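You operate a simulated robot arm through the tools that you are given. There is no shell and no other tool. Be economical: measure what you need, move in short steps, check, and stop when the job is done.

Carry out the task below with a simulated robot arm. There is one attempt and no reset: what you move stays moved.

## Task
Steam the rice sheet till the window shows set.
Fine: slide the tray in, open the red stub lever, shut it at set, let the box cool under 60 C, draw the tray out.

It is judged by the outcome, as a careful person would: the job done as asked, and still so three seconds after it is handed in. It fails if anything else is knocked over, pushed out of place, dropped, spilled or broken. Flat cloth is picked up by pressing the open fingertips on it (5 to 10 N) and closing them slowly along it; thin cloth reads only 2 to 8 mm in the jaws.

## Robot
A 7-joint arm with a two-finger parallel gripper, fixed in place. Base frame: the origin is at the foot of the arm, x ahead of it, y to its left, z up. Readings come in mm, degrees, newtons and seconds.
Its first joint turns from -166.0 to 166.0 degrees. Payload 4.4 kg.
The tool frame sits at the grasp point between the pads (the TCP): z along the fingers, y along the line on which they close. The tips reach 23 mm beyond it. The gripper opens to 94 mm. The fingers are 38 mm wide and 10 mm thick; the gripper's body (54 by 96 mm) begins 39 mm behind the TCP.
Orientation is that of the tool frame in the base frame, as a unit quaternion [x, y, z, w]. With the fingers straight down and closing along the base's y, the tool's x points along the base's -x, its y along +y and its z along -z.

## Interface
- The arm moves only by the tool nudge_tool. Its argument "increments" is a list of rows, each an object (a shift or turn left out is 0, a gripper value left out holds the last) with "slide": the shift along the base's x, y, z in units of 25 mm (1.0 is 25 mm), a list of three; "angular": the turn, a rotation vector about the base's x, y, z in units of 8 degrees (1.0 is 8 degrees), a list of three; "hand": the closure, from 0 (fully open) to 1 (shut). In form: [{"slide": [tx, ty, tz], "angular": [rx, ry, rz], "hand": hand}, ...]. A call has 1 to 20 rows; each row shifts and turns the commanded pose from where the row before left it. A call with a number of a shift or a turn outside -1 to 1 is refused whole. Each row takes 0.2 s and may step no farther than 50 mm and 8.6 degrees from the row before; otherwise, or with a gripper value out of range, the whole call is refused. Where a pose cannot be reached the arm comes as near as it can. A force on the tool above 40 N (or 10 N above the force at the start of the call, whichever is more), or a blocked arm, ends the call early, and 0.2 s more pass. The fingers move at their own pace (about 72 mm/s each) and stop on an object; they squeeze with about 43 N. The grip force told is the motor's: it shows also when the fingers shut on nothing. Time passes only in rows, and 0.2 s behind the last, so rows that do not move let the fingers close. It gives the time, the measured TCP pose, the force on the tool (base axes), the opening and the grip force at its end, in the units of the frame above (readings bear some noise), with the torque about the TCP (base axes, N m) and any sound that the robot's microphone picked up, and new pictures: "show" is both (left out), scene, wrist or none.
- Cameras (640 x 400 px; columns grow to the right, rows downward): "scene" is fixed at [221.2, -497.3, 1620.1]; the picture's right is [-0.05, -1.00, 0.00], its down [-0.65, 0.03, -0.76] and it looks along [0.76, -0.04, -0.65] (base axes); focal length 332 px, centre (320, 200). "wrist" rides on the gripper at [86, 16, -74] in the tool frame; the picture's right is [-0.18, 0.98, 0.00], its down [-0.58, -0.11, -0.81] and it looks along [-0.79, -0.15, 0.59] (tool axes); focal length 243 px, centre (320, 200).
- point_at(camera, pixels): for up to 12 pixels [column, row] of the newest picture of that camera ("zoom" is the newest enlarged one), the place [x, y, z] in the base frame of the surface seen there, good to about 3 mm. The clock stands still meanwhile.
- enlarge(camera, box): a new picture of the part [left, top, right, bottom] of that camera's present view, enlarged. The clock stands still meanwhile.
- close_job(): hands the job in; it is judged then, once.

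Keep the steps short. Do not move on a guess: measure, check each grasp and each placing, and mend mistakes. In all there are 80 turns and 200 pictures (those below and enlarged ones count). Leave the gripper open and the arm clear of the work at the hand-in unless told otherwise, and finish with a single line.

The tools are called after ">>>" as a command line: name --argument value ..., lists and objects as JSON in quotes. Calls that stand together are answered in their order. nudge_tool: Moves the arm, as the interface text tells. Its arguments: {"type":"object","properties":{"increments":{"type":"array","items":{"type":"object","properties":{"slide":{"type":"array","items":{"type":"number"}},"angular":{"type":"array","items":{"type":"number"}},"hand":{"type":"number"}}}},"show":{"type":"string","enum":["both","scene","wrist","none"]}},"required":["increments"]} The other tools are called the same way: point_at (camera, pixels) gives the place of the surface under pixels of a picture; enlarge (camera, box) takes an enlarged picture of a part of a camera's view; close_job () hands the job in.

At the start:

```text
time: 0.0
ee_pos: [632.7, -313.8, 1225.5]
orientation: [0.0, 1.0, 0.0, 0.0]
force: [0.5, 0.4, -0.2]
wrist_torque: [0.01, -0.03, 0.03]
gripper_width: 94.0
gripper_force: 0.0
```

scene: 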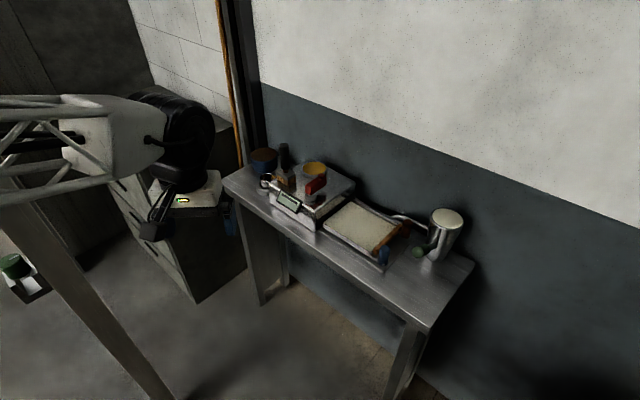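
wrist: 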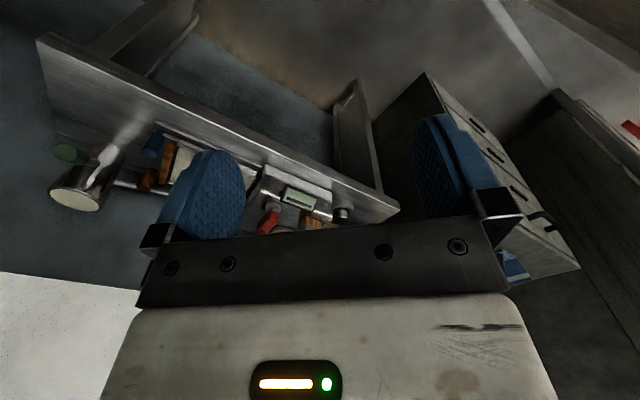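

I see a bench with a box, window, red lever, tray and kettle. I'll enlarge the scene around it first.

>>> enlarge --camera "scene" --box '[220, 130, 480, 290]'

>>> enlarge --camera "scene" --box '[240, 140, 360, 220]'

```text
2.46 times, centred on (350, 210) of scene
```

zoom: 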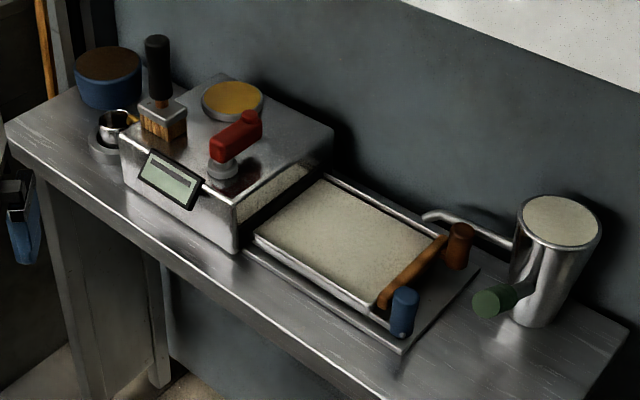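

```text
5.00 times, centred on (300, 180) of scene
```

zoom: 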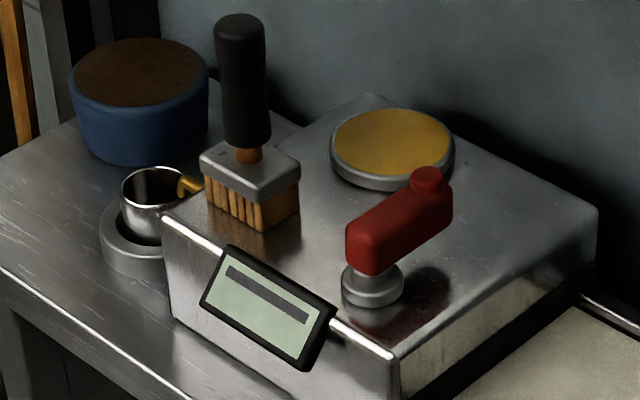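

The last zoom shows the red lever on the box. I'll measure its points, then look at the tray.

>>> point_at --camera "zoom" --pixels '[[428, 175], [360, 225], [440, 205], [400, 220], [372, 285], [395, 355], [595, 215], [165, 215], [370, 95], [268, 310], [250, 160], [395, 140]]'

>>> enlarge --camera "scene" --box '[310, 185, 470, 285]'

```text
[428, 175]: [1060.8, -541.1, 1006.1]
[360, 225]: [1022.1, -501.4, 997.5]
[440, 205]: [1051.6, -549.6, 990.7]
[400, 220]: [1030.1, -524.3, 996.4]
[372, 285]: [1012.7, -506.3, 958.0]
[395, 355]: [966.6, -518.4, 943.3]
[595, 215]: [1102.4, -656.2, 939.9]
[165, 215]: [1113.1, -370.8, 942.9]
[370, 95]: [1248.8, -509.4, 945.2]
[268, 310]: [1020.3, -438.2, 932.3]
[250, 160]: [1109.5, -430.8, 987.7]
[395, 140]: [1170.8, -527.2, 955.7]
```

```text
4.00 times, centred on (390, 235) of scene
```

zoom: 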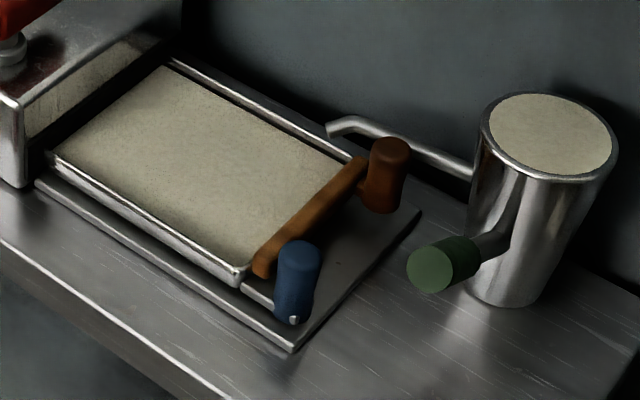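

>>> point_at --camera "zoom" --pixels '[[300, 245], [295, 320], [258, 272], [310, 225], [362, 165], [390, 150], [385, 205], [238, 275], [55, 160], [170, 65], [295, 345], [418, 212]]'

>>> point_at --camera "zoom" --pixels '[[280, 270], [318, 265], [372, 170], [405, 165], [430, 268], [335, 128], [200, 150], [245, 300], [265, 245], [340, 250], [548, 130], [35, 185]]'

>>> enlarge --camera "wrist" --box '[40, 100, 360, 300]'

```text
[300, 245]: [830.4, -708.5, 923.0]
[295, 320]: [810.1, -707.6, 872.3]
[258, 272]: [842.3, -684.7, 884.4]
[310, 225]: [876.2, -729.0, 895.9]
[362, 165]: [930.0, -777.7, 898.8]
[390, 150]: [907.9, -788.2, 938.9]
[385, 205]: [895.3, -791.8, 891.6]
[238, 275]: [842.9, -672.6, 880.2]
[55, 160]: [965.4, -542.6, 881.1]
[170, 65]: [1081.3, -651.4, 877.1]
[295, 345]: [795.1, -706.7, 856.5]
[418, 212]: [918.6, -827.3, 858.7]
```

```text
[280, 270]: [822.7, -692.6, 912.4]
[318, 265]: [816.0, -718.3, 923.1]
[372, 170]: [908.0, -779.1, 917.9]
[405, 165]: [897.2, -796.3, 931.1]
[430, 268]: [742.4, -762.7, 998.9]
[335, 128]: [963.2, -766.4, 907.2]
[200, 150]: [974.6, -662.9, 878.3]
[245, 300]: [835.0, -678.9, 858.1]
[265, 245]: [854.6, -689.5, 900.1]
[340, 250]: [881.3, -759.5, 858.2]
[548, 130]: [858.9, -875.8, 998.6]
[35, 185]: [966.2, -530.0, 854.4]
```

```text
2.00 times, centred on (200, 200) of wrist
```

zoom: 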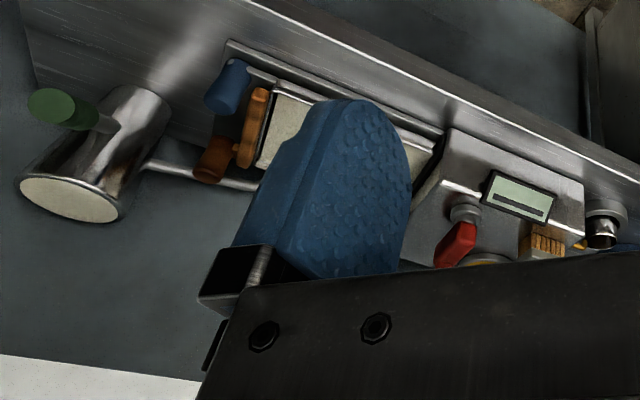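

In bench coordinates (u = tray-in direction (0.707, 0.707), v = toward the wall), the tray's outer end has an orange bar plus blue and brown posts. I'll yaw the tool -45° and come closer, staying high, for a better look.

>>> nudge_tool --increments '[{"slide": [0.8, -0.8, 0], "angular": [0, 0, -0.9375]}, {"slide": [0.8, -0.8, 0], "angular": [0, 0, -0.9375]}, {"slide": [0.8, -0.8, 0], "angular": [0, 0, -0.9375]}, {"slide": [0.8, -0.8, 0], "angular": [0, 0, -0.9375]}, {"slide": [0, 0, 0], "angular": [0, 0, -0.9375]}, {"slide": [0, 0, 0], "angular": [0, 0, -0.9375]}]'

```text
time: 1.4
ee_pos: [712.1, -394.4, 1223.5]
orientation: [0.384, 0.923, 0.0, 0.0]
force: [0.3, 0.4, -0.5]
wrist_torque: [0.0, 0.0, -0.01]
gripper_width: 93.8
gripper_force: 0.0
```

scene: 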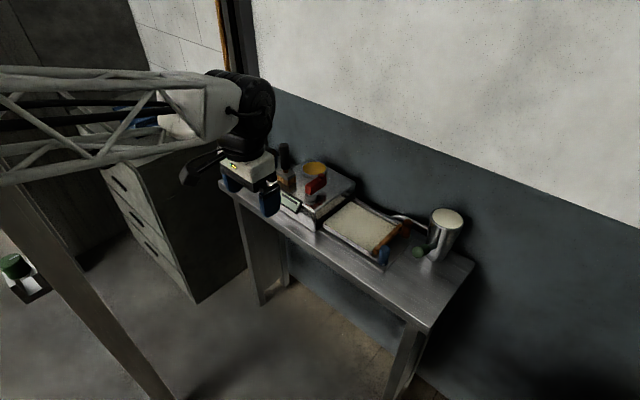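
wrist: 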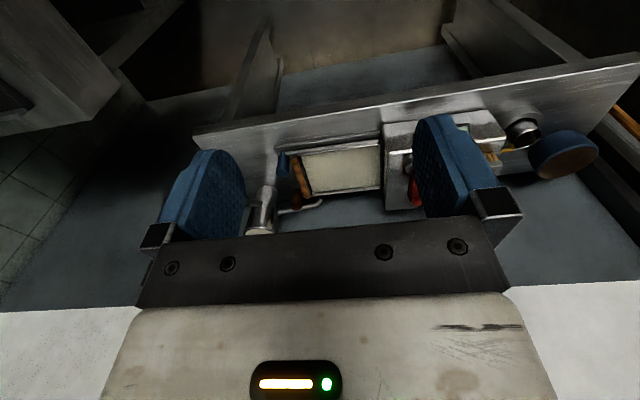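

I'll tilt the tool forward about 45° and shift toward the posts' end (-u), still high.

>>> nudge_tool --increments '[{"slide": [-0.5, -0.5, 0], "angular": [-0.66, -0.66, 0]}, {"slide": [-0.5, -0.5, 0], "angular": [-0.66, -0.66, 0]}, {"slide": [-0.5, -0.5, 0], "angular": [-0.66, -0.66, 0]}, {"slide": [-0.5, -0.5, -0.4], "angular": [-0.66, -0.66, 0]}, {"slide": [-0.5, -0.5, -0.4], "angular": [-0.66, -0.66, 0]}, {"slide": [-0.5, -0.5, -0.4], "angular": [-0.66, -0.66, 0]}]'

```text
time: 2.8
ee_pos: [639.2, -469.2, 1192.1]
orientation: [0.353, 0.853, -0.147, 0.354]
force: [-0.4, -0.1, -0.2]
wrist_torque: [0.03, 0.0, -0.02]
gripper_width: 94.1
gripper_force: 0.1
```

scene: 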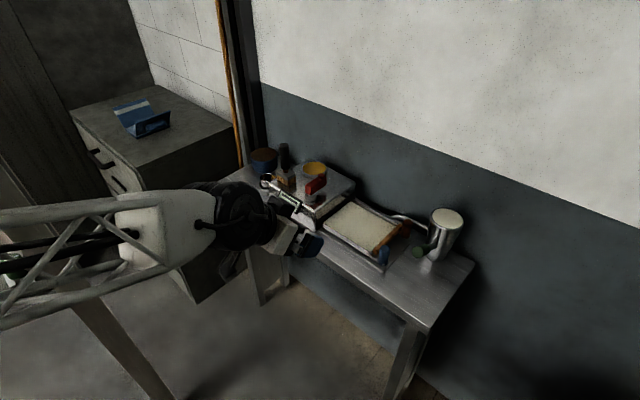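
wrist: 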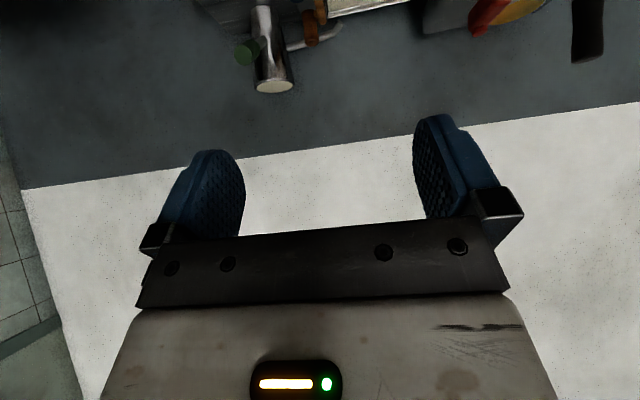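

With the tilt the wrist camera looks level. I'll take closer zooms from the scene camera instead.

>>> enlarge --camera "scene" --box '[360, 210, 424, 270]'

>>> enlarge --camera "scene" --box '[290, 165, 346, 220]'

```text
6.67 times, centred on (392, 240) of scene
```

zoom: 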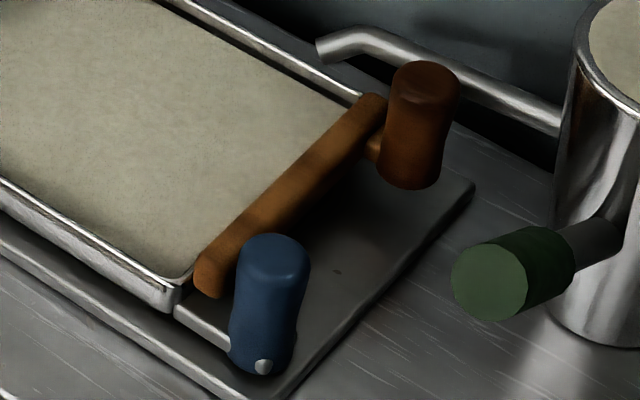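

```text
7.27 times, centred on (318, 192) of scene
```

zoom: 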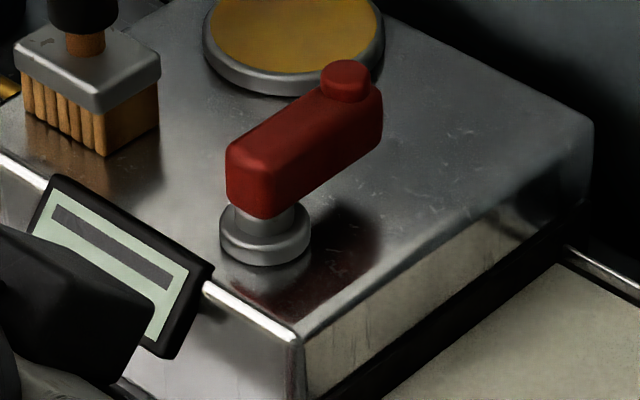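

The blue post hangs on a metal arm from the tray, and the brown post joins the orange bar. I want a closer wrist view of that end, so I'll reduce the tilt and move in, still above and in front.

>>> nudge_tool --increments '[{"slide": [0.38, -0.75, -0.8], "angular": [0.5, 0.5, 0]}, {"slide": [0.38, -0.75, -0.8], "angular": [0.5, 0.5, 0]}, {"slide": [0.38, -0.75, -0.8], "angular": [0.5, 0.5, 0]}, {"slide": [0.38, -0.75, -0.8], "angular": [0.5, 0.5, 0]}, {"slide": [0.38, -0.75, -0.8], "angular": [0.5, 0.5, 0]}]'

>>> enlarge --camera "wrist" --box '[160, 0, 480, 200]'

```text
time: 4.0
ee_pos: [684.3, -565.3, 1095.5]
orientation: [0.378, 0.914, -0.055, 0.133]
force: [0.2, -0.2, 1.0]
wrist_torque: [0.03, -0.02, 0.0]
gripper_width: 93.8
gripper_force: 0.0
```

scene: 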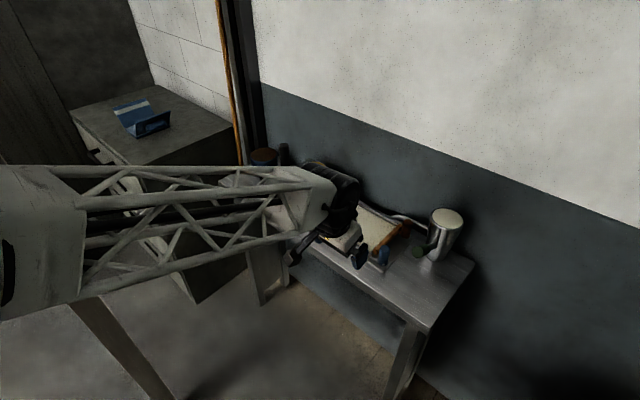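
wrist: 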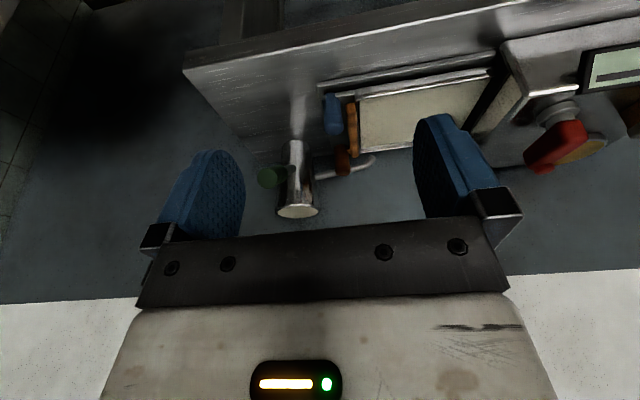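

```text
2.00 times, centred on (320, 100) of wrist
```

zoom: 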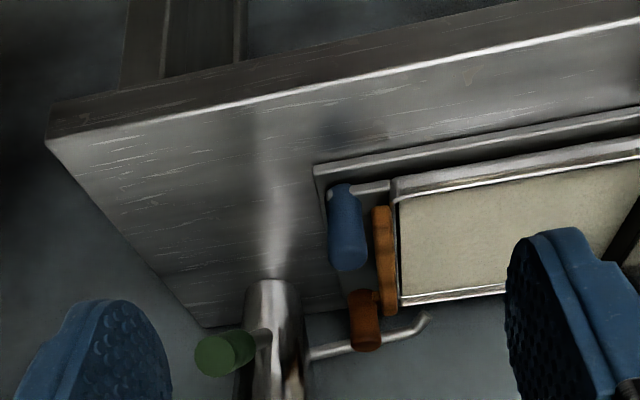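

>>> enlarge --camera "wrist" --box '[300, 75, 400, 180]'

>>> enlarge --camera "scene" --box '[375, 225, 405, 275]'

>>> point_at --camera "wrist" --pixels '[[333, 97], [332, 130], [343, 94], [352, 110], [353, 140], [342, 150], [341, 172], [362, 97], [300, 60], [200, 72], [470, 15], [270, 177]]'

```text
3.81 times, centred on (350, 128) of wrist
```

zoom: 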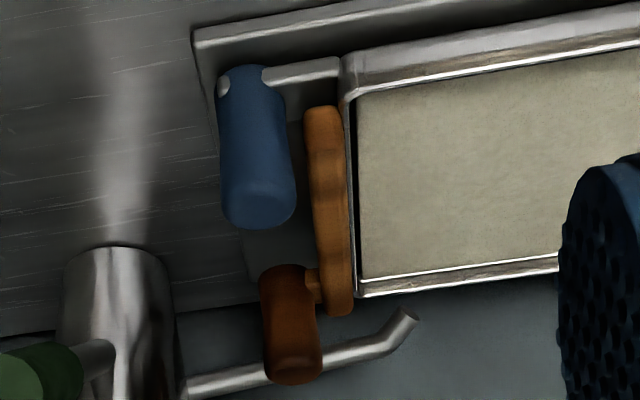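

```text
8.00 times, centred on (390, 250) of scene
```

zoom: 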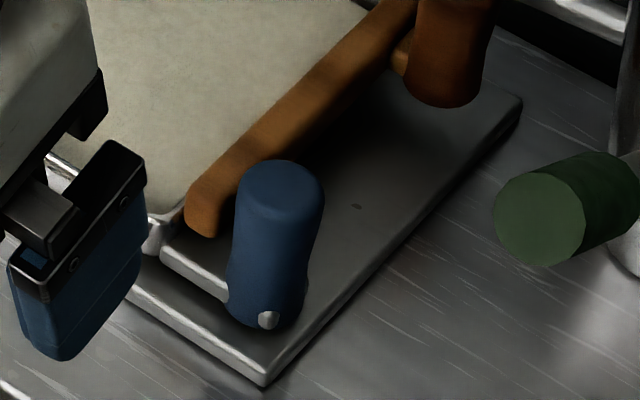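

```text
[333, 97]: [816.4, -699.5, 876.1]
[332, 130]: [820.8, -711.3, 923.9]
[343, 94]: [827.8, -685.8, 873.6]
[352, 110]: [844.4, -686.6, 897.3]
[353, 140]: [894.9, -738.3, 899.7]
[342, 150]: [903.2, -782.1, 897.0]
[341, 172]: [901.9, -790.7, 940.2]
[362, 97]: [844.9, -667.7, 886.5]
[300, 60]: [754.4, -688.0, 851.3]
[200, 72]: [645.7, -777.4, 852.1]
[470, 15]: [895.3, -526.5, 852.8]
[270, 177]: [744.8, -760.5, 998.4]
```

The blue grip is riveted to a metal tang on the tray end, centred near u=80, v=1084, z 866–924, so it is the tray's handle. I'll tilt to about 60° and come down in front of it, jaws open, stopping short.

>>> nudge_tool --increments '[{"slide": [0.39, -0.425, -0.5], "angular": [-0.64, -0.64, 0]}, {"slide": [0.39, -0.425, -0.8], "angular": [-0.64, -0.64, 0]}, {"slide": [0.39, -0.425, -1], "angular": [-0.64, -0.64, 0]}, {"slide": [0.39, -0.425, -1], "angular": [-0.64, -0.64, 0]}, {"slide": [0.39, -0.425, -1], "angular": [-0.64, -0.64, 0]}, {"slide": [0.39, -0.425, -1], "angular": [-0.64, -0.64, 0]}, {"slide": [0.39, -0.425, -1]}, {"slide": [0.39, -0.425, -1]}]'

```text
time: 5.8
ee_pos: [762.6, -650.4, 911.4]
orientation: [0.332, 0.8, -0.192, 0.462]
force: [0.7, 0.1, 0.3]
wrist_torque: [0.01, 0.06, 0.0]
gripper_width: 94.2
gripper_force: 0.1
```

scene: 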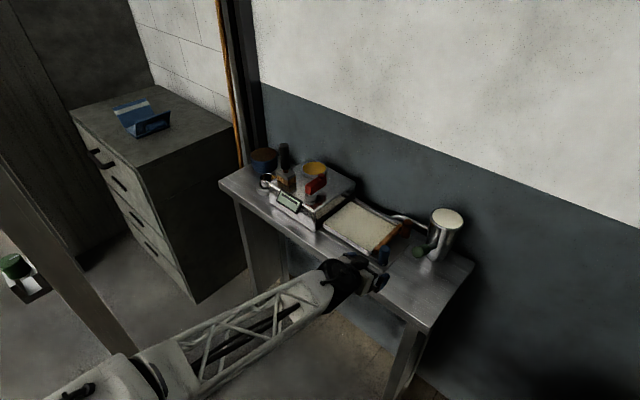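
wrist: 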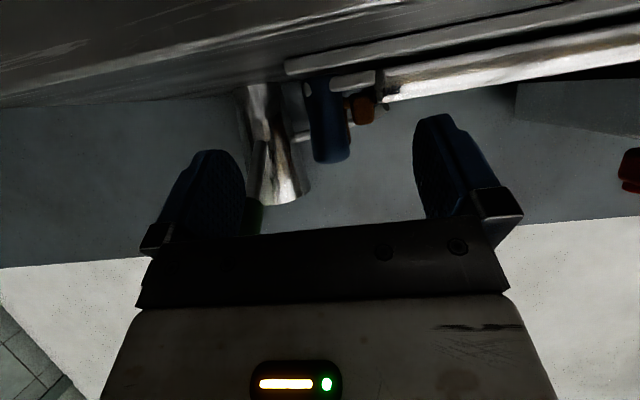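

The post is centred between the fingers. The orange bar's top (z≈900) is beside the post, so I'll raise to z≈933 to clear it, narrow the jaws to about 50 mm and go forward around the post.

>>> nudge_tool --increments '[{"slide": [0, 0, 0.88], "hand": 0.47}, {"slide": [0.55, -0.54, 0]}, {"slide": [0.55, -0.54, 0]}, {"slide": [0.55, -0.54, 0]}, {"slide": [0.5, -0.5, 0]}]'

>>> enlarge --camera "scene" --box '[350, 215, 420, 275]'

```text
time: 7.0
ee_pos: [817.4, -699.9, 934.1]
orientation: [0.332, 0.8, -0.191, 0.461]
force: [0.0, 0.1, 0.6]
wrist_torque: [-0.02, 0.01, 0.0]
gripper_width: 49.7
gripper_force: 0.0
```

scene: 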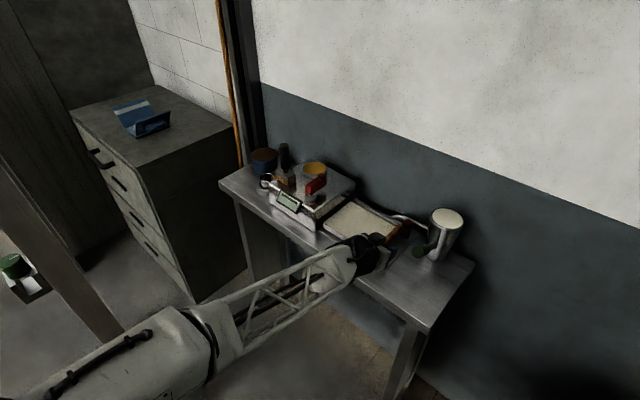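
wrist: 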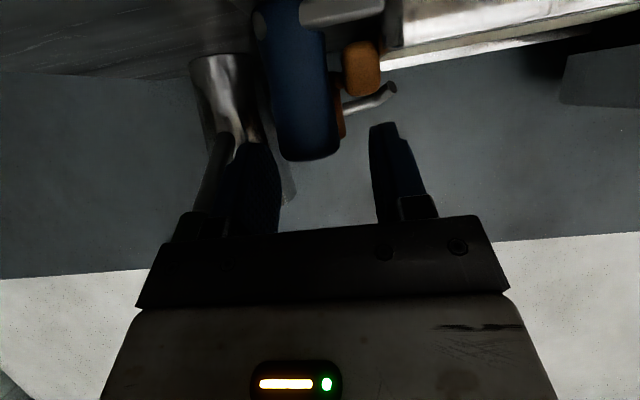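

```text
6.67 times, centred on (385, 245) of scene
```

zoom: 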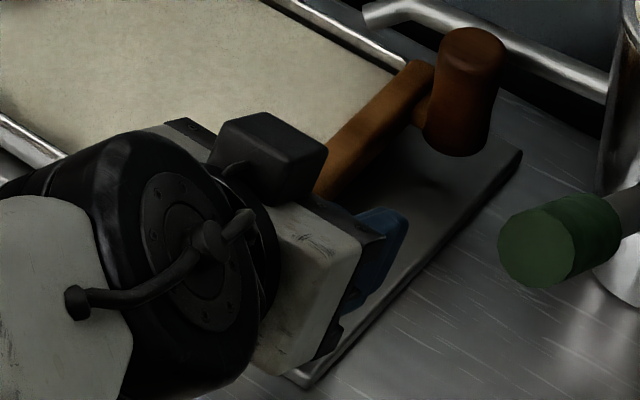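

I'll measure the post's top edges from this close view before closing.

>>> point_at --camera "wrist" --pixels '[[282, 140], [310, 120], [335, 140], [310, 155], [270, 190], [385, 150], [362, 85], [362, 50], [285, 60], [320, 10]]'

```text
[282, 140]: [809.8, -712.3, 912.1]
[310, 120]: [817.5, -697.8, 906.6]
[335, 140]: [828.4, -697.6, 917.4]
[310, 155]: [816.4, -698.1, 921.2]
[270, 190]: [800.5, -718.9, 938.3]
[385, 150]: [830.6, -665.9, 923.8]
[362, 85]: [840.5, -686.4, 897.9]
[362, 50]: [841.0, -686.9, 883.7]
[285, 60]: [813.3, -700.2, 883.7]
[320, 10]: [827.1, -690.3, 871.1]
```

The post spans u=69–92, top z≈923; I'm centred within 3 mm. I'll shift slightly and close on it.

>>> nudge_tool --increments '[{"slide": [0.05, -0.17, -0.06]}, {"slide": [0, 0, 0], "hand": 0.75}, {"slide": [0, 0, 0], "hand": 1}, {"slide": [0, 0, 0]}, {"slide": [0, 0, 0]}]' --show "wrist"

```text
time: 8.2
ee_pos: [819.4, -703.3, 934.1]
orientation: [0.331, 0.8, -0.192, 0.462]
force: [1.1, -4.8, -1.5]
wrist_torque: [-0.24, 0.27, -0.15]
gripper_width: 28.2
gripper_force: 45.3
```

wrist: 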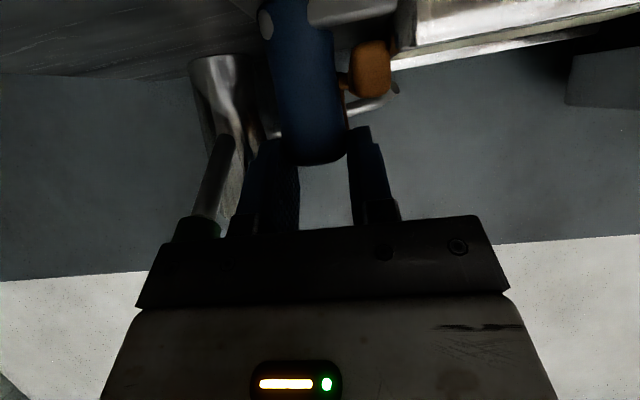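

The jaws stopped on the post at 28 mm with 45 N grip. I'll slide the tray in along +u by about 30 mm as a test.

>>> nudge_tool --increments '[{"slide": [0.28, 0.28, 0]}, {"slide": [0.28, 0.28, 0]}, {"slide": [0.28, 0.28, 0]}]'

>>> enlarge --camera "scene" --box '[290, 175, 450, 275]'

```text
time: 9.0
ee_pos: [839.4, -683.9, 933.2]
orientation: [0.332, 0.8, -0.191, 0.461]
force: [6.7, -14.4, -1.0]
wrist_torque: [-0.65, -0.04, -0.08]
gripper_width: 28.3
gripper_force: 44.5
```

scene: 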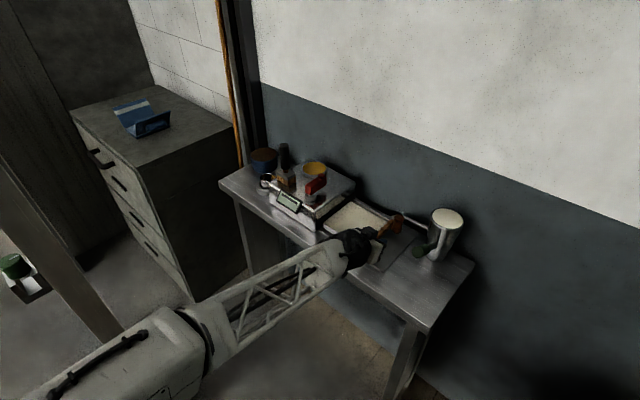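
wrist: 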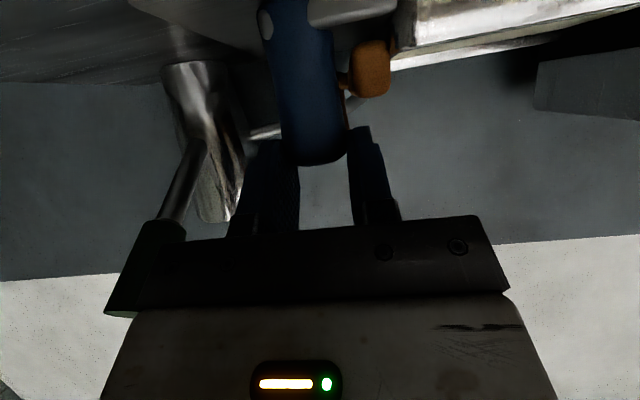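

```text
4.00 times, centred on (370, 225) of scene
```

zoom: 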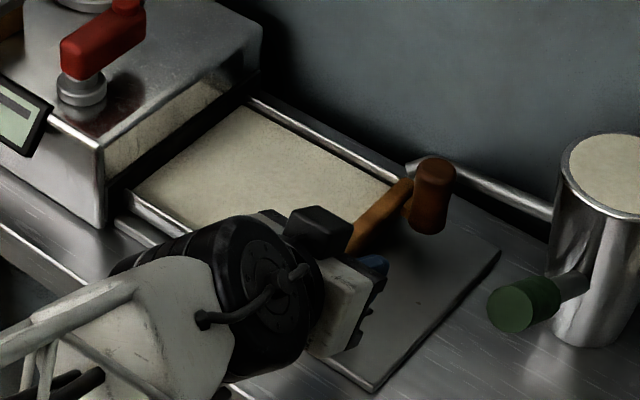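

Tray, bar and brown post move together, straight along the guides. There is a sideways force of about 15 N, so I'll adjust direction a little to relieve it and continue.

>>> nudge_tool --increments '[{"slide": [0.33, 0.27, 0]}, {"slide": [0.3, 0.28, 0]}, {"slide": [0.3, 0.28, 0]}, {"slide": [0.3, 0.28, 0]}]' --show "none"

```text
time: 9.4
ee_pos: [846.5, -678.3, 934.9]
orientation: [0.332, 0.801, -0.191, 0.461]
force: [-11.1, 19.2, 6.8]
wrist_torque: [0.32, 0.58, 0.11]
gripper_width: 28.0
gripper_force: 45.4
stopped in row 2: the force on the tool passed its limit at 41 N (the readings are from after the stop); the commanded pose is now the measured one
```

That overcorrected (v-force now -21 N). I'll back v off by 0.7 mm and go straight at 45°.

>>> nudge_tool --increments '[{"slide": [-0.02, 0.02, 0]}, {"slide": [0.2, 0.2, 0]}, {"slide": [0.2, 0.2, 0]}, {"slide": [0.2, 0.2, 0]}]' --show "none"

```text
time: 10.0
ee_pos: [848.6, -675.5, 933.1]
orientation: [0.332, 0.8, -0.192, 0.461]
force: [18.4, -14.1, -7.1]
wrist_torque: [-0.22, -0.92, 0.17]
gripper_width: 28.1
gripper_force: 45.1
stopped in row 2: the force on the tool passed its limit at 41 N (the readings are from after the stop); the commanded pose is now the measured one
```

The force limit was hit again near u=122. I'll look at the tray's leading edge and the box mouth.

>>> enlarge --camera "scene" --box '[300, 170, 410, 250]'

>>> enlarge --camera "wrist" --box '[220, 0, 640, 200]'

```text
5.00 times, centred on (355, 210) of scene
```

zoom: 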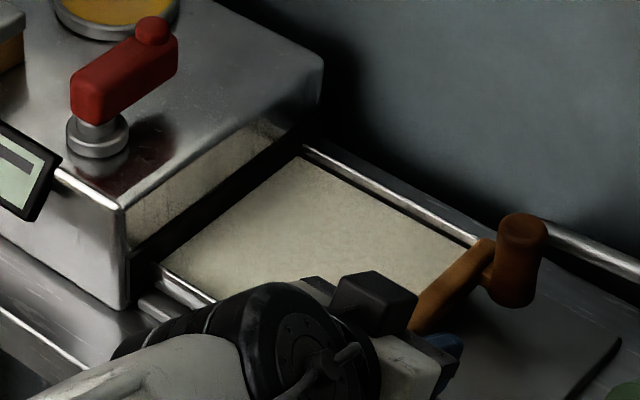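

```text
1.52 times, centred on (430, 100) of wrist
```

zoom: 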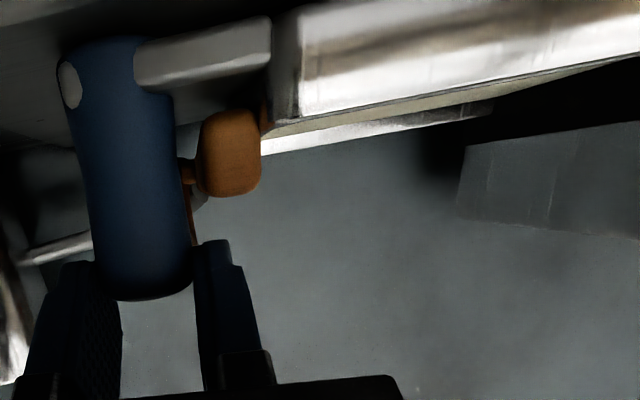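

>>> point_at --camera "scene" --pixels '[[360, 202], [332, 223], [340, 229], [398, 221], [380, 211], [325, 227], [345, 215], [370, 215], [328, 220], [356, 197], [404, 216], [361, 199]]'

>>> point_at --camera "zoom" --pixels '[[310, 90], [600, 35], [285, 130], [470, 110], [200, 60], [330, 150], [230, 150], [455, 215]]'

>>> enlarge --camera "scene" --box '[315, 190, 375, 240]'

```text
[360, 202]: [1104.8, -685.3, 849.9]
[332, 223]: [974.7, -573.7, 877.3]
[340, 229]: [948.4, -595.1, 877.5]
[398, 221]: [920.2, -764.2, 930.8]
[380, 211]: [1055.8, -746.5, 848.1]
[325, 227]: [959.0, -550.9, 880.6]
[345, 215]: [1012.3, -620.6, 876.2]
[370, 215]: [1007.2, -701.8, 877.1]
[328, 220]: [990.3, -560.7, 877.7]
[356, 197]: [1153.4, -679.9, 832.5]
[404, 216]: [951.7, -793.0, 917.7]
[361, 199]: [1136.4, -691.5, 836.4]
```

```text
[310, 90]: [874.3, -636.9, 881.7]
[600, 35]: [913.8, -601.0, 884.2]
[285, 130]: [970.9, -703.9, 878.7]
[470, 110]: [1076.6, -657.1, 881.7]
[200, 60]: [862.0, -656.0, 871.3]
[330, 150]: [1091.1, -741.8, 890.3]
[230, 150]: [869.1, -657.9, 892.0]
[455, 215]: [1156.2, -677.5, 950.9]
```

```text
8.00 times, centred on (345, 215) of scene
```

zoom: 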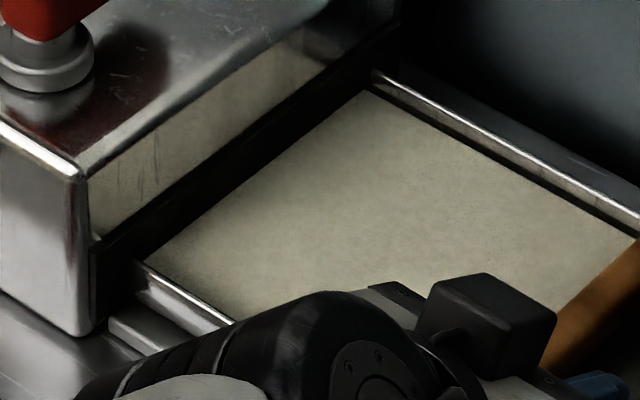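

The tray is entering the mouth cleanly; the side loads come from my rigid grip fighting the guides. I'll loosen the jaws to about 33 mm so that a finger only pushes the post, then continue in.

>>> nudge_tool --increments '[{"hand": 0.65}, {"slide": [0, 0, 0]}, {"slide": [0.15, 0.15, 0]}, {"slide": [0.2, 0.2, 0]}, {"slide": [0.2, 0.2, 0]}, {"slide": [0.2, 0.2, 0]}]' --show "wrist"

```text
time: 11.4
ee_pos: [865.7, -655.7, 934.0]
orientation: [0.332, 0.801, -0.191, 0.46]
force: [-4.2, -2.9, -1.6]
wrist_torque: [-0.03, 0.03, -0.04]
gripper_width: 35.1
gripper_force: 2.5
```

wrist: 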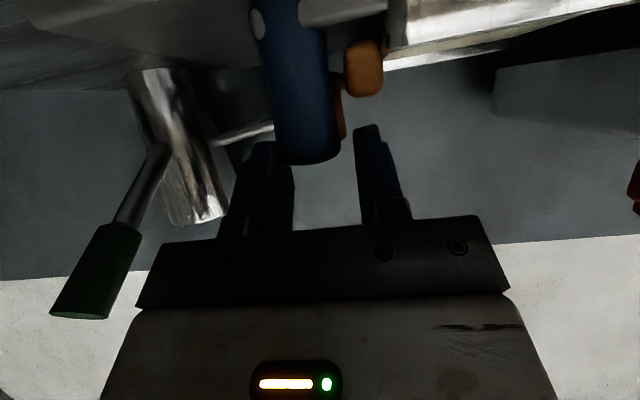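

It now moves with only about 5 N. I'll continue in.

>>> nudge_tool --increments '[{"slide": [0.25, 0.25, 0]}, {"slide": [0.25, 0.25, 0]}, {"slide": [0.25, 0.25, 0]}, {"slide": [0.25, 0.25, 0]}, {"slide": [0.25, 0.25, 0]}, {"slide": [0.25, 0.25, 0]}, {"slide": [0.25, 0.25, 0]}]'

>>> enlarge --camera "scene" --box '[290, 160, 420, 250]'

```text
time: 13.0
ee_pos: [909.8, -612.3, 931.7]
orientation: [0.333, 0.8, -0.192, 0.461]
force: [-4.0, -2.1, -1.8]
wrist_torque: [-0.01, 0.06, -0.07]
gripper_width: 35.2
gripper_force: 2.1
```

scene: 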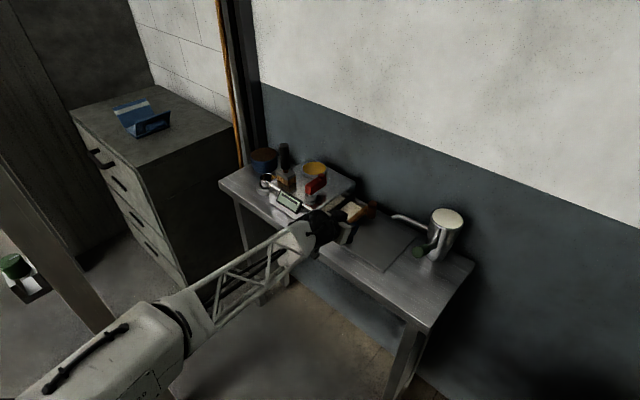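
wrist: 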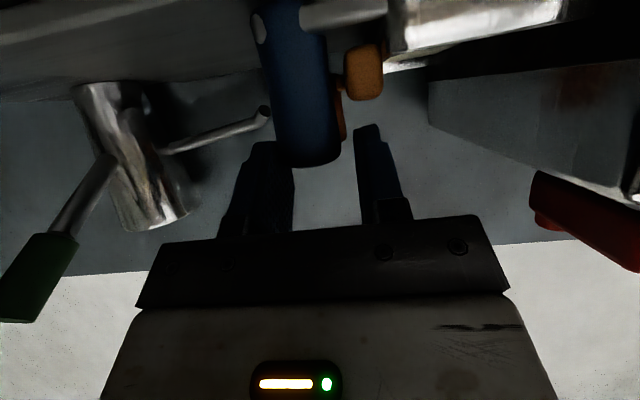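

```text
4.44 times, centred on (355, 205) of scene
```

zoom: 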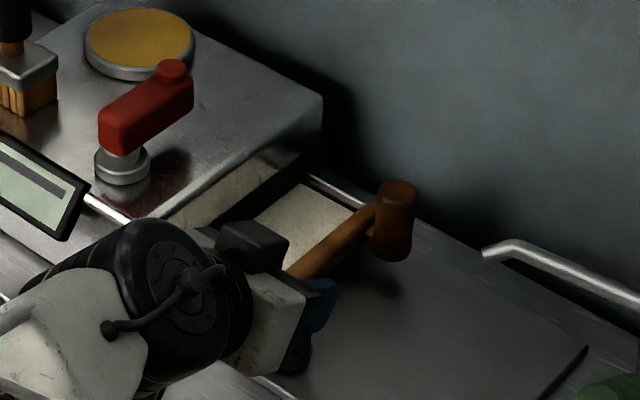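

Going well at u=210. Another 40 mm, then I'll check clearances against the box and window.

>>> nudge_tool --increments '[{"slide": [0.25, 0.25, 0]}, {"slide": [0.25, 0.25, 0]}, {"slide": [0.25, 0.25, 0]}, {"slide": [0.2, 0.2, 0]}, {"slide": [0.2, 0.2, 0]}]'

>>> enlarge --camera "scene" --box '[270, 160, 400, 250]'

```text
time: 14.2
ee_pos: [939.1, -583.4, 934.4]
orientation: [0.332, 0.8, -0.191, 0.461]
force: [-4.5, -2.7, -2.3]
wrist_torque: [0.01, 0.07, -0.06]
gripper_width: 35.1
gripper_force: 2.1
```

scene: 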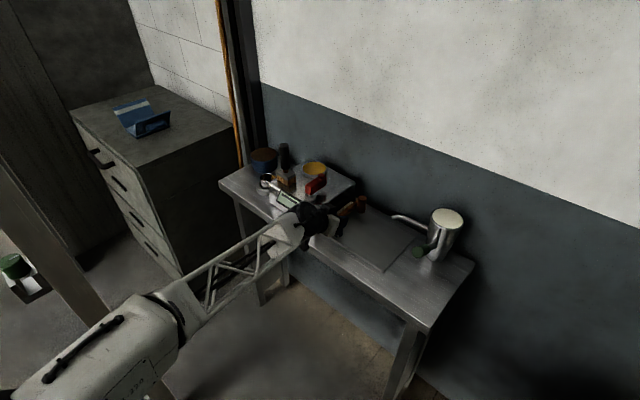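
wrist: 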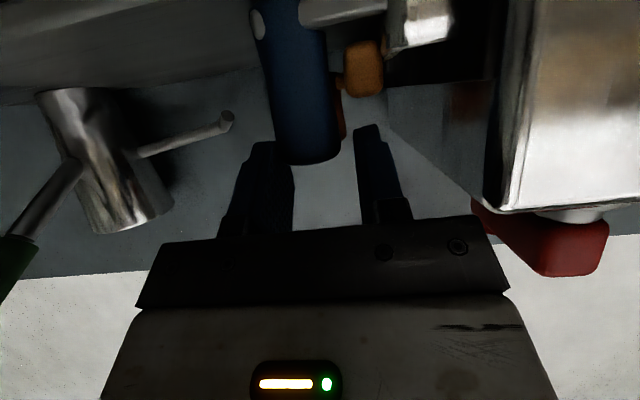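

```text
4.44 times, centred on (335, 205) of scene
```

zoom: 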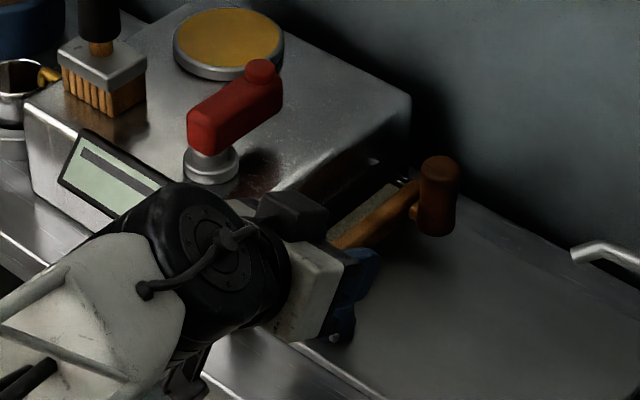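

Clearances are fine: the gripper passes above the box edge. I'll push the remaining ~25 mm in small steps, watching for a stop.

>>> nudge_tool --increments '[{"slide": [0.14, 0.14, 0]}, {"slide": [0.14, 0.14, 0]}, {"slide": [0.14, 0.14, 0]}, {"slide": [0.14, 0.14, 0]}, {"slide": [0, 0, 0]}]'

>>> enlarge --camera "scene" --box '[290, 170, 380, 240]'

```text
time: 15.4
ee_pos: [952.9, -570.8, 933.0]
orientation: [0.332, 0.8, -0.192, 0.462]
force: [-3.5, -2.6, 1.4]
wrist_torque: [-0.07, 0.1, -0.01]
gripper_width: 34.9
gripper_force: 2.5
```

scene: 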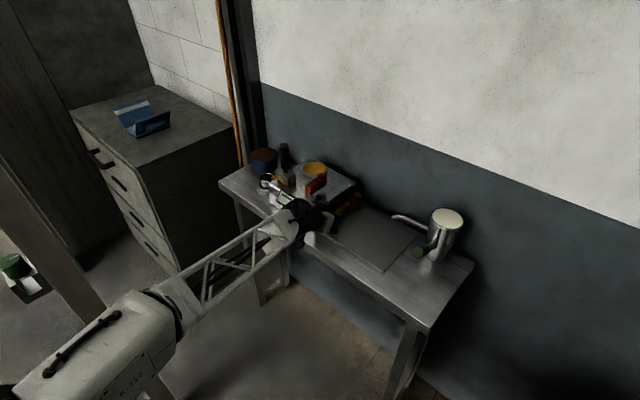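
wrist: 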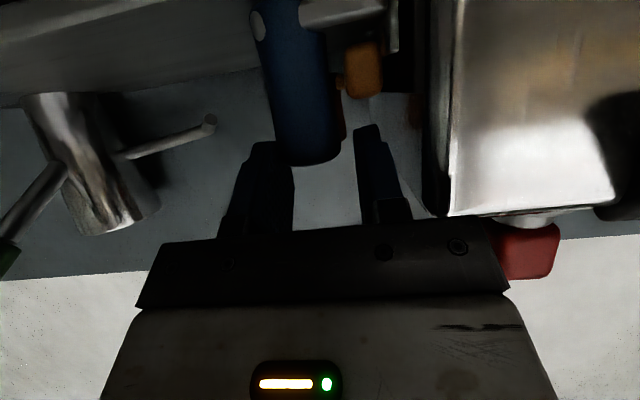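

```text
5.71 times, centred on (335, 205) of scene
```

zoom: 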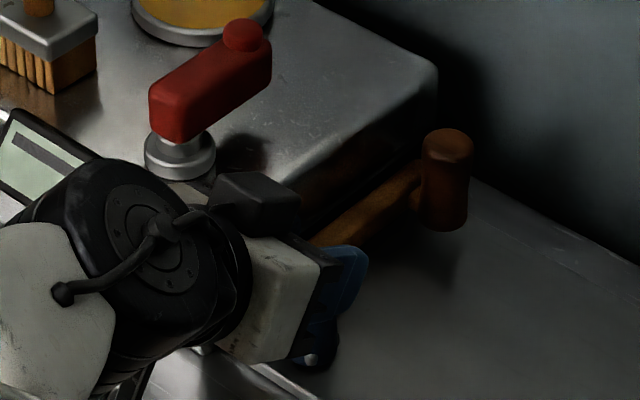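

u=270 with no stop yet; the tray face is nearly at the box. A little more.

>>> nudge_tool --increments '[{"slide": [0.1, 0.1, 0]}, {"slide": [0.1, 0.1, 0]}, {"slide": [0.1, 0.1, 0]}, {"slide": [0.1, 0.1, 0]}, {"slide": [0, 0, 0]}]'

>>> enlarge --camera "wrist" --box '[220, 0, 500, 175]'

```text
time: 16.4
ee_pos: [961.3, -563.9, 932.3]
orientation: [0.333, 0.8, -0.193, 0.461]
force: [-4.6, -5.9, 1.8]
wrist_torque: [0.07, -0.04, 0.25]
gripper_width: 30.0
gripper_force: 0.1
stopped in row 5: the force on the tool passed its limit at 45 N (the readings are from after the stop); the commanded pose is now the measured one
```

scene: 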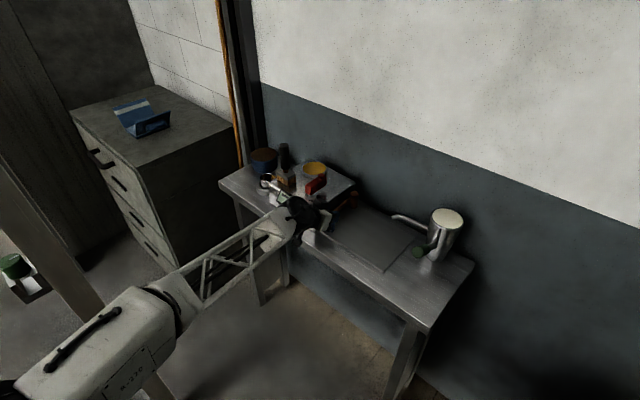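
wrist: 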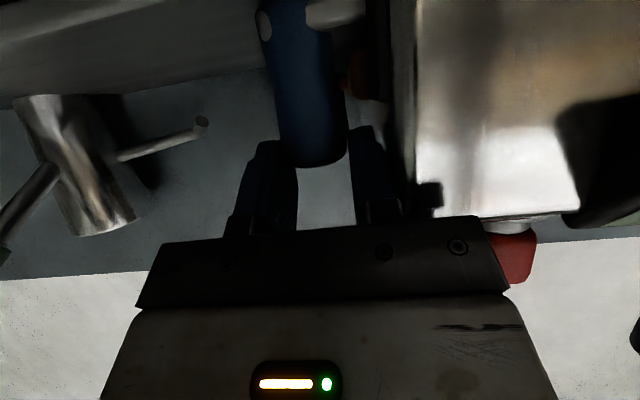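

```text
2.29 times, centred on (360, 88) of wrist
```

zoom: 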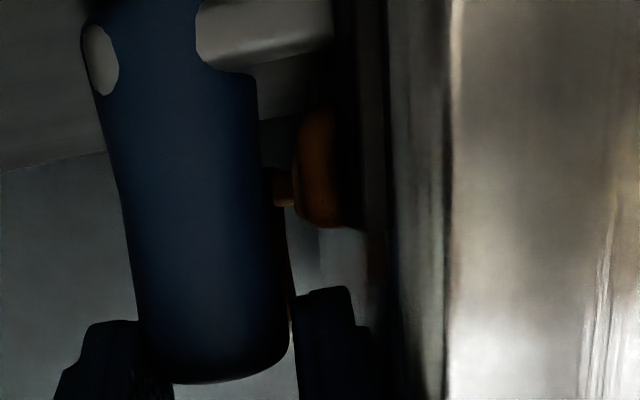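

A force stop at u=281. The inner finger's bracket touched the box face (jaws squeezed 35→30 mm), and the bar sits against the box frame. I'll open slightly while backing u by 4 mm so the inner finger stays put, then retreat straight along -v.

>>> nudge_tool --increments '[{"slide": [-0.06, -0.06, 0], "hand": 0.62}, {"slide": [-0.06, -0.06, 0], "hand": 0.6}, {"slide": [-0.4, 0.4, 0]}, {"slide": [-0.7, 0.7, 0]}, {"slide": [-0.7, 0.7, 0.3]}, {"slide": [-0.7, 0.7, 0.6]}]'

>>> enlarge --camera "scene" --box '[270, 165, 380, 240]'

>>> enlarge --camera "wrist" --box '[220, 0, 640, 220]'

```text
time: 17.8
ee_pos: [895.6, -501.1, 953.4]
orientation: [0.333, 0.8, -0.193, 0.46]
force: [0.6, 0.2, -1.1]
wrist_torque: [0.01, 0.0, -0.03]
gripper_width: 37.3
gripper_force: 0.1
```

scene: 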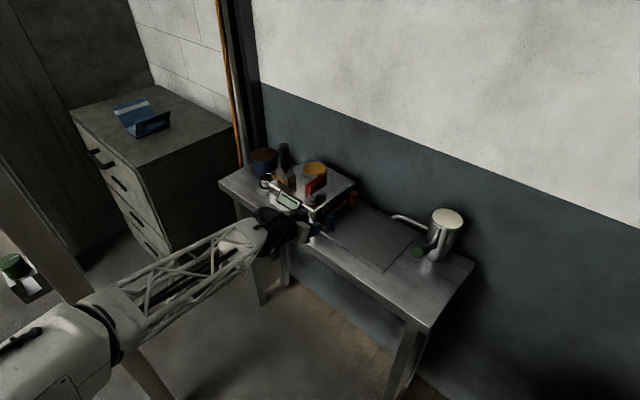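
wrist: 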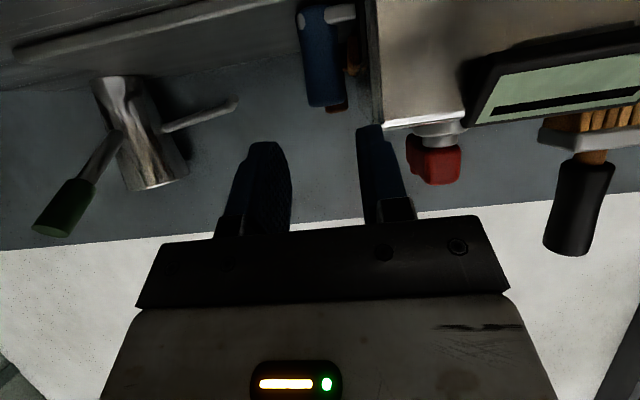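

```text
5.33 times, centred on (325, 202) of scene
```

zoom: 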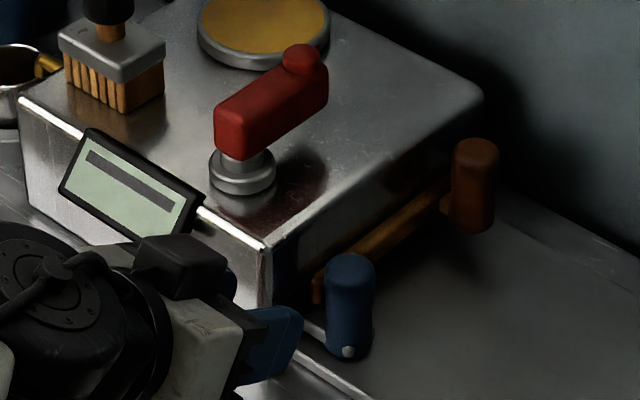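

```text
1.52 times, centred on (430, 110) of wrist
```

zoom: 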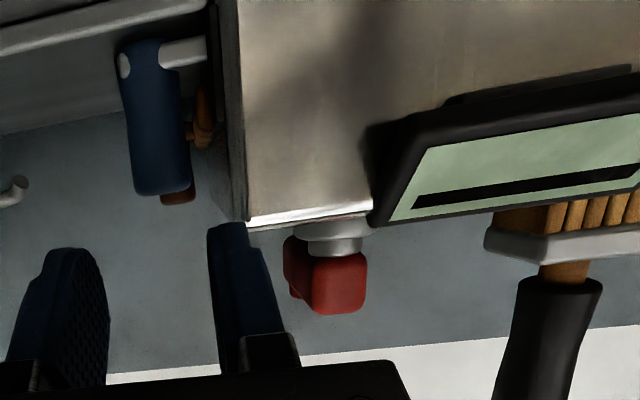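

The tray looks flush. I'll measure the post and bar against the box face to see if any gap remains.

>>> point_at --camera "wrist" --pixels '[[310, 90], [338, 80], [352, 70], [365, 100], [376, 80], [352, 12], [335, 15], [390, 100]]'

>>> point_at --camera "scene" --pixels '[[330, 214], [336, 216], [325, 219], [350, 197], [345, 204], [356, 195], [326, 217]]'

>>> enlarge --camera "wrist" --box '[290, 0, 390, 120]'

```text
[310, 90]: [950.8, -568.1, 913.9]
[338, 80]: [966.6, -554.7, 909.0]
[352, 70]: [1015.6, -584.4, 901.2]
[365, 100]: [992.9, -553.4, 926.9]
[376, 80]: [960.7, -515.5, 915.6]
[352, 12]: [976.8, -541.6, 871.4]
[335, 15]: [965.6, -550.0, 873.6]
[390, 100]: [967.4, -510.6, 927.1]
```

```text
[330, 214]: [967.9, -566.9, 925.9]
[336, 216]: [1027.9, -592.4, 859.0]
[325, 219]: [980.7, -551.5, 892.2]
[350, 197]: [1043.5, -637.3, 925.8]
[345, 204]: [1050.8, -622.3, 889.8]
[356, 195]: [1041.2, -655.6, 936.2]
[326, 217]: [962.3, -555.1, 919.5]
```

```text
3.33 times, centred on (340, 60) of wrist
```

zoom: 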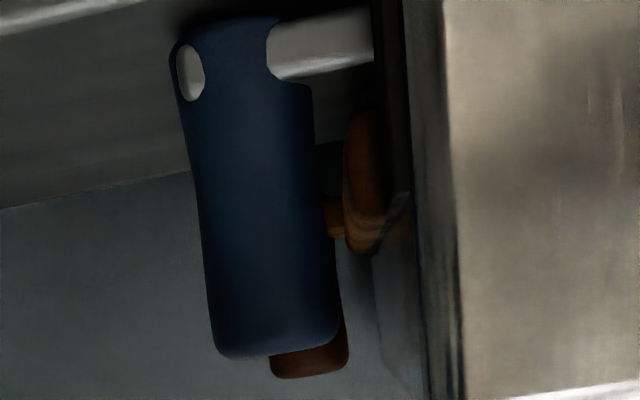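

The bar (u≈301–315) is flush with the box face (315). To be sure it's seated, I'll make a check push with closed fingers from behind the post, where nothing else can touch.

>>> nudge_tool --increments '[{"slide": [-0.4, -0.4, 0], "hand": 1}, {"slide": [-0.4, -0.4, -0.8]}, {"slide": [0, 0, 0]}, {"slide": [0.65, -0.65, 0]}, {"slide": [0.65, -0.65, 0]}, {"slide": [0.65, -0.65, 0]}, {"slide": [0.5, -0.5, 0]}, {"slide": [0.1, 0.1, 0]}, {"slide": [0.1, 0.1, 0]}, {"slide": [0.1, 0.1, 0]}, {"slide": [0.06, 0.06, 0]}, {"slide": [0.06, 0.06, 0]}]'

>>> enlarge --camera "wrist" --box '[220, 0, 500, 175]'

```text
time: 20.2
ee_pos: [942.7, -580.2, 934.4]
orientation: [0.334, 0.8, -0.194, 0.459]
force: [-11.9, -10.8, 2.0]
wrist_torque: [-0.21, 0.19, -0.15]
gripper_width: 0.0
gripper_force: 42.3
stopped in row 12: the force on the tool passed its limit at 45 N (the readings are from after the stop); the commanded pose is now the measured one
```

scene: 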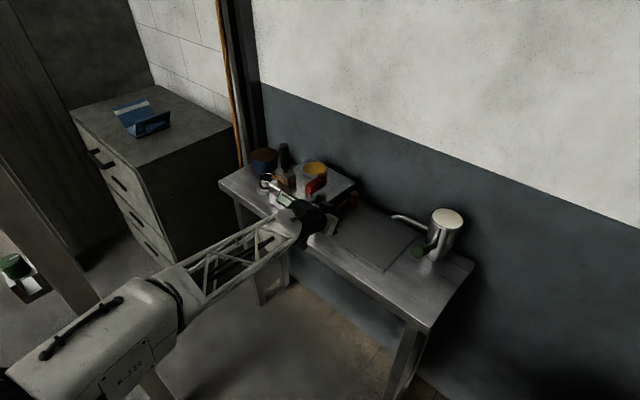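
wrist: 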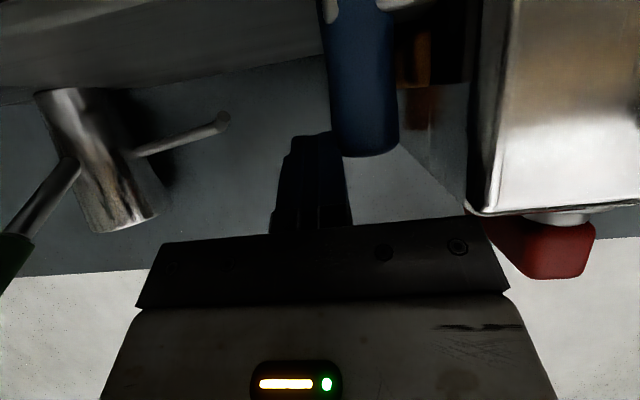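

```text
2.29 times, centred on (360, 88) of wrist
```

zoom: 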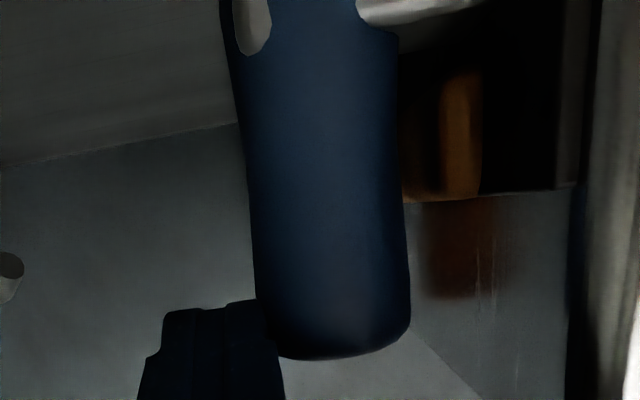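

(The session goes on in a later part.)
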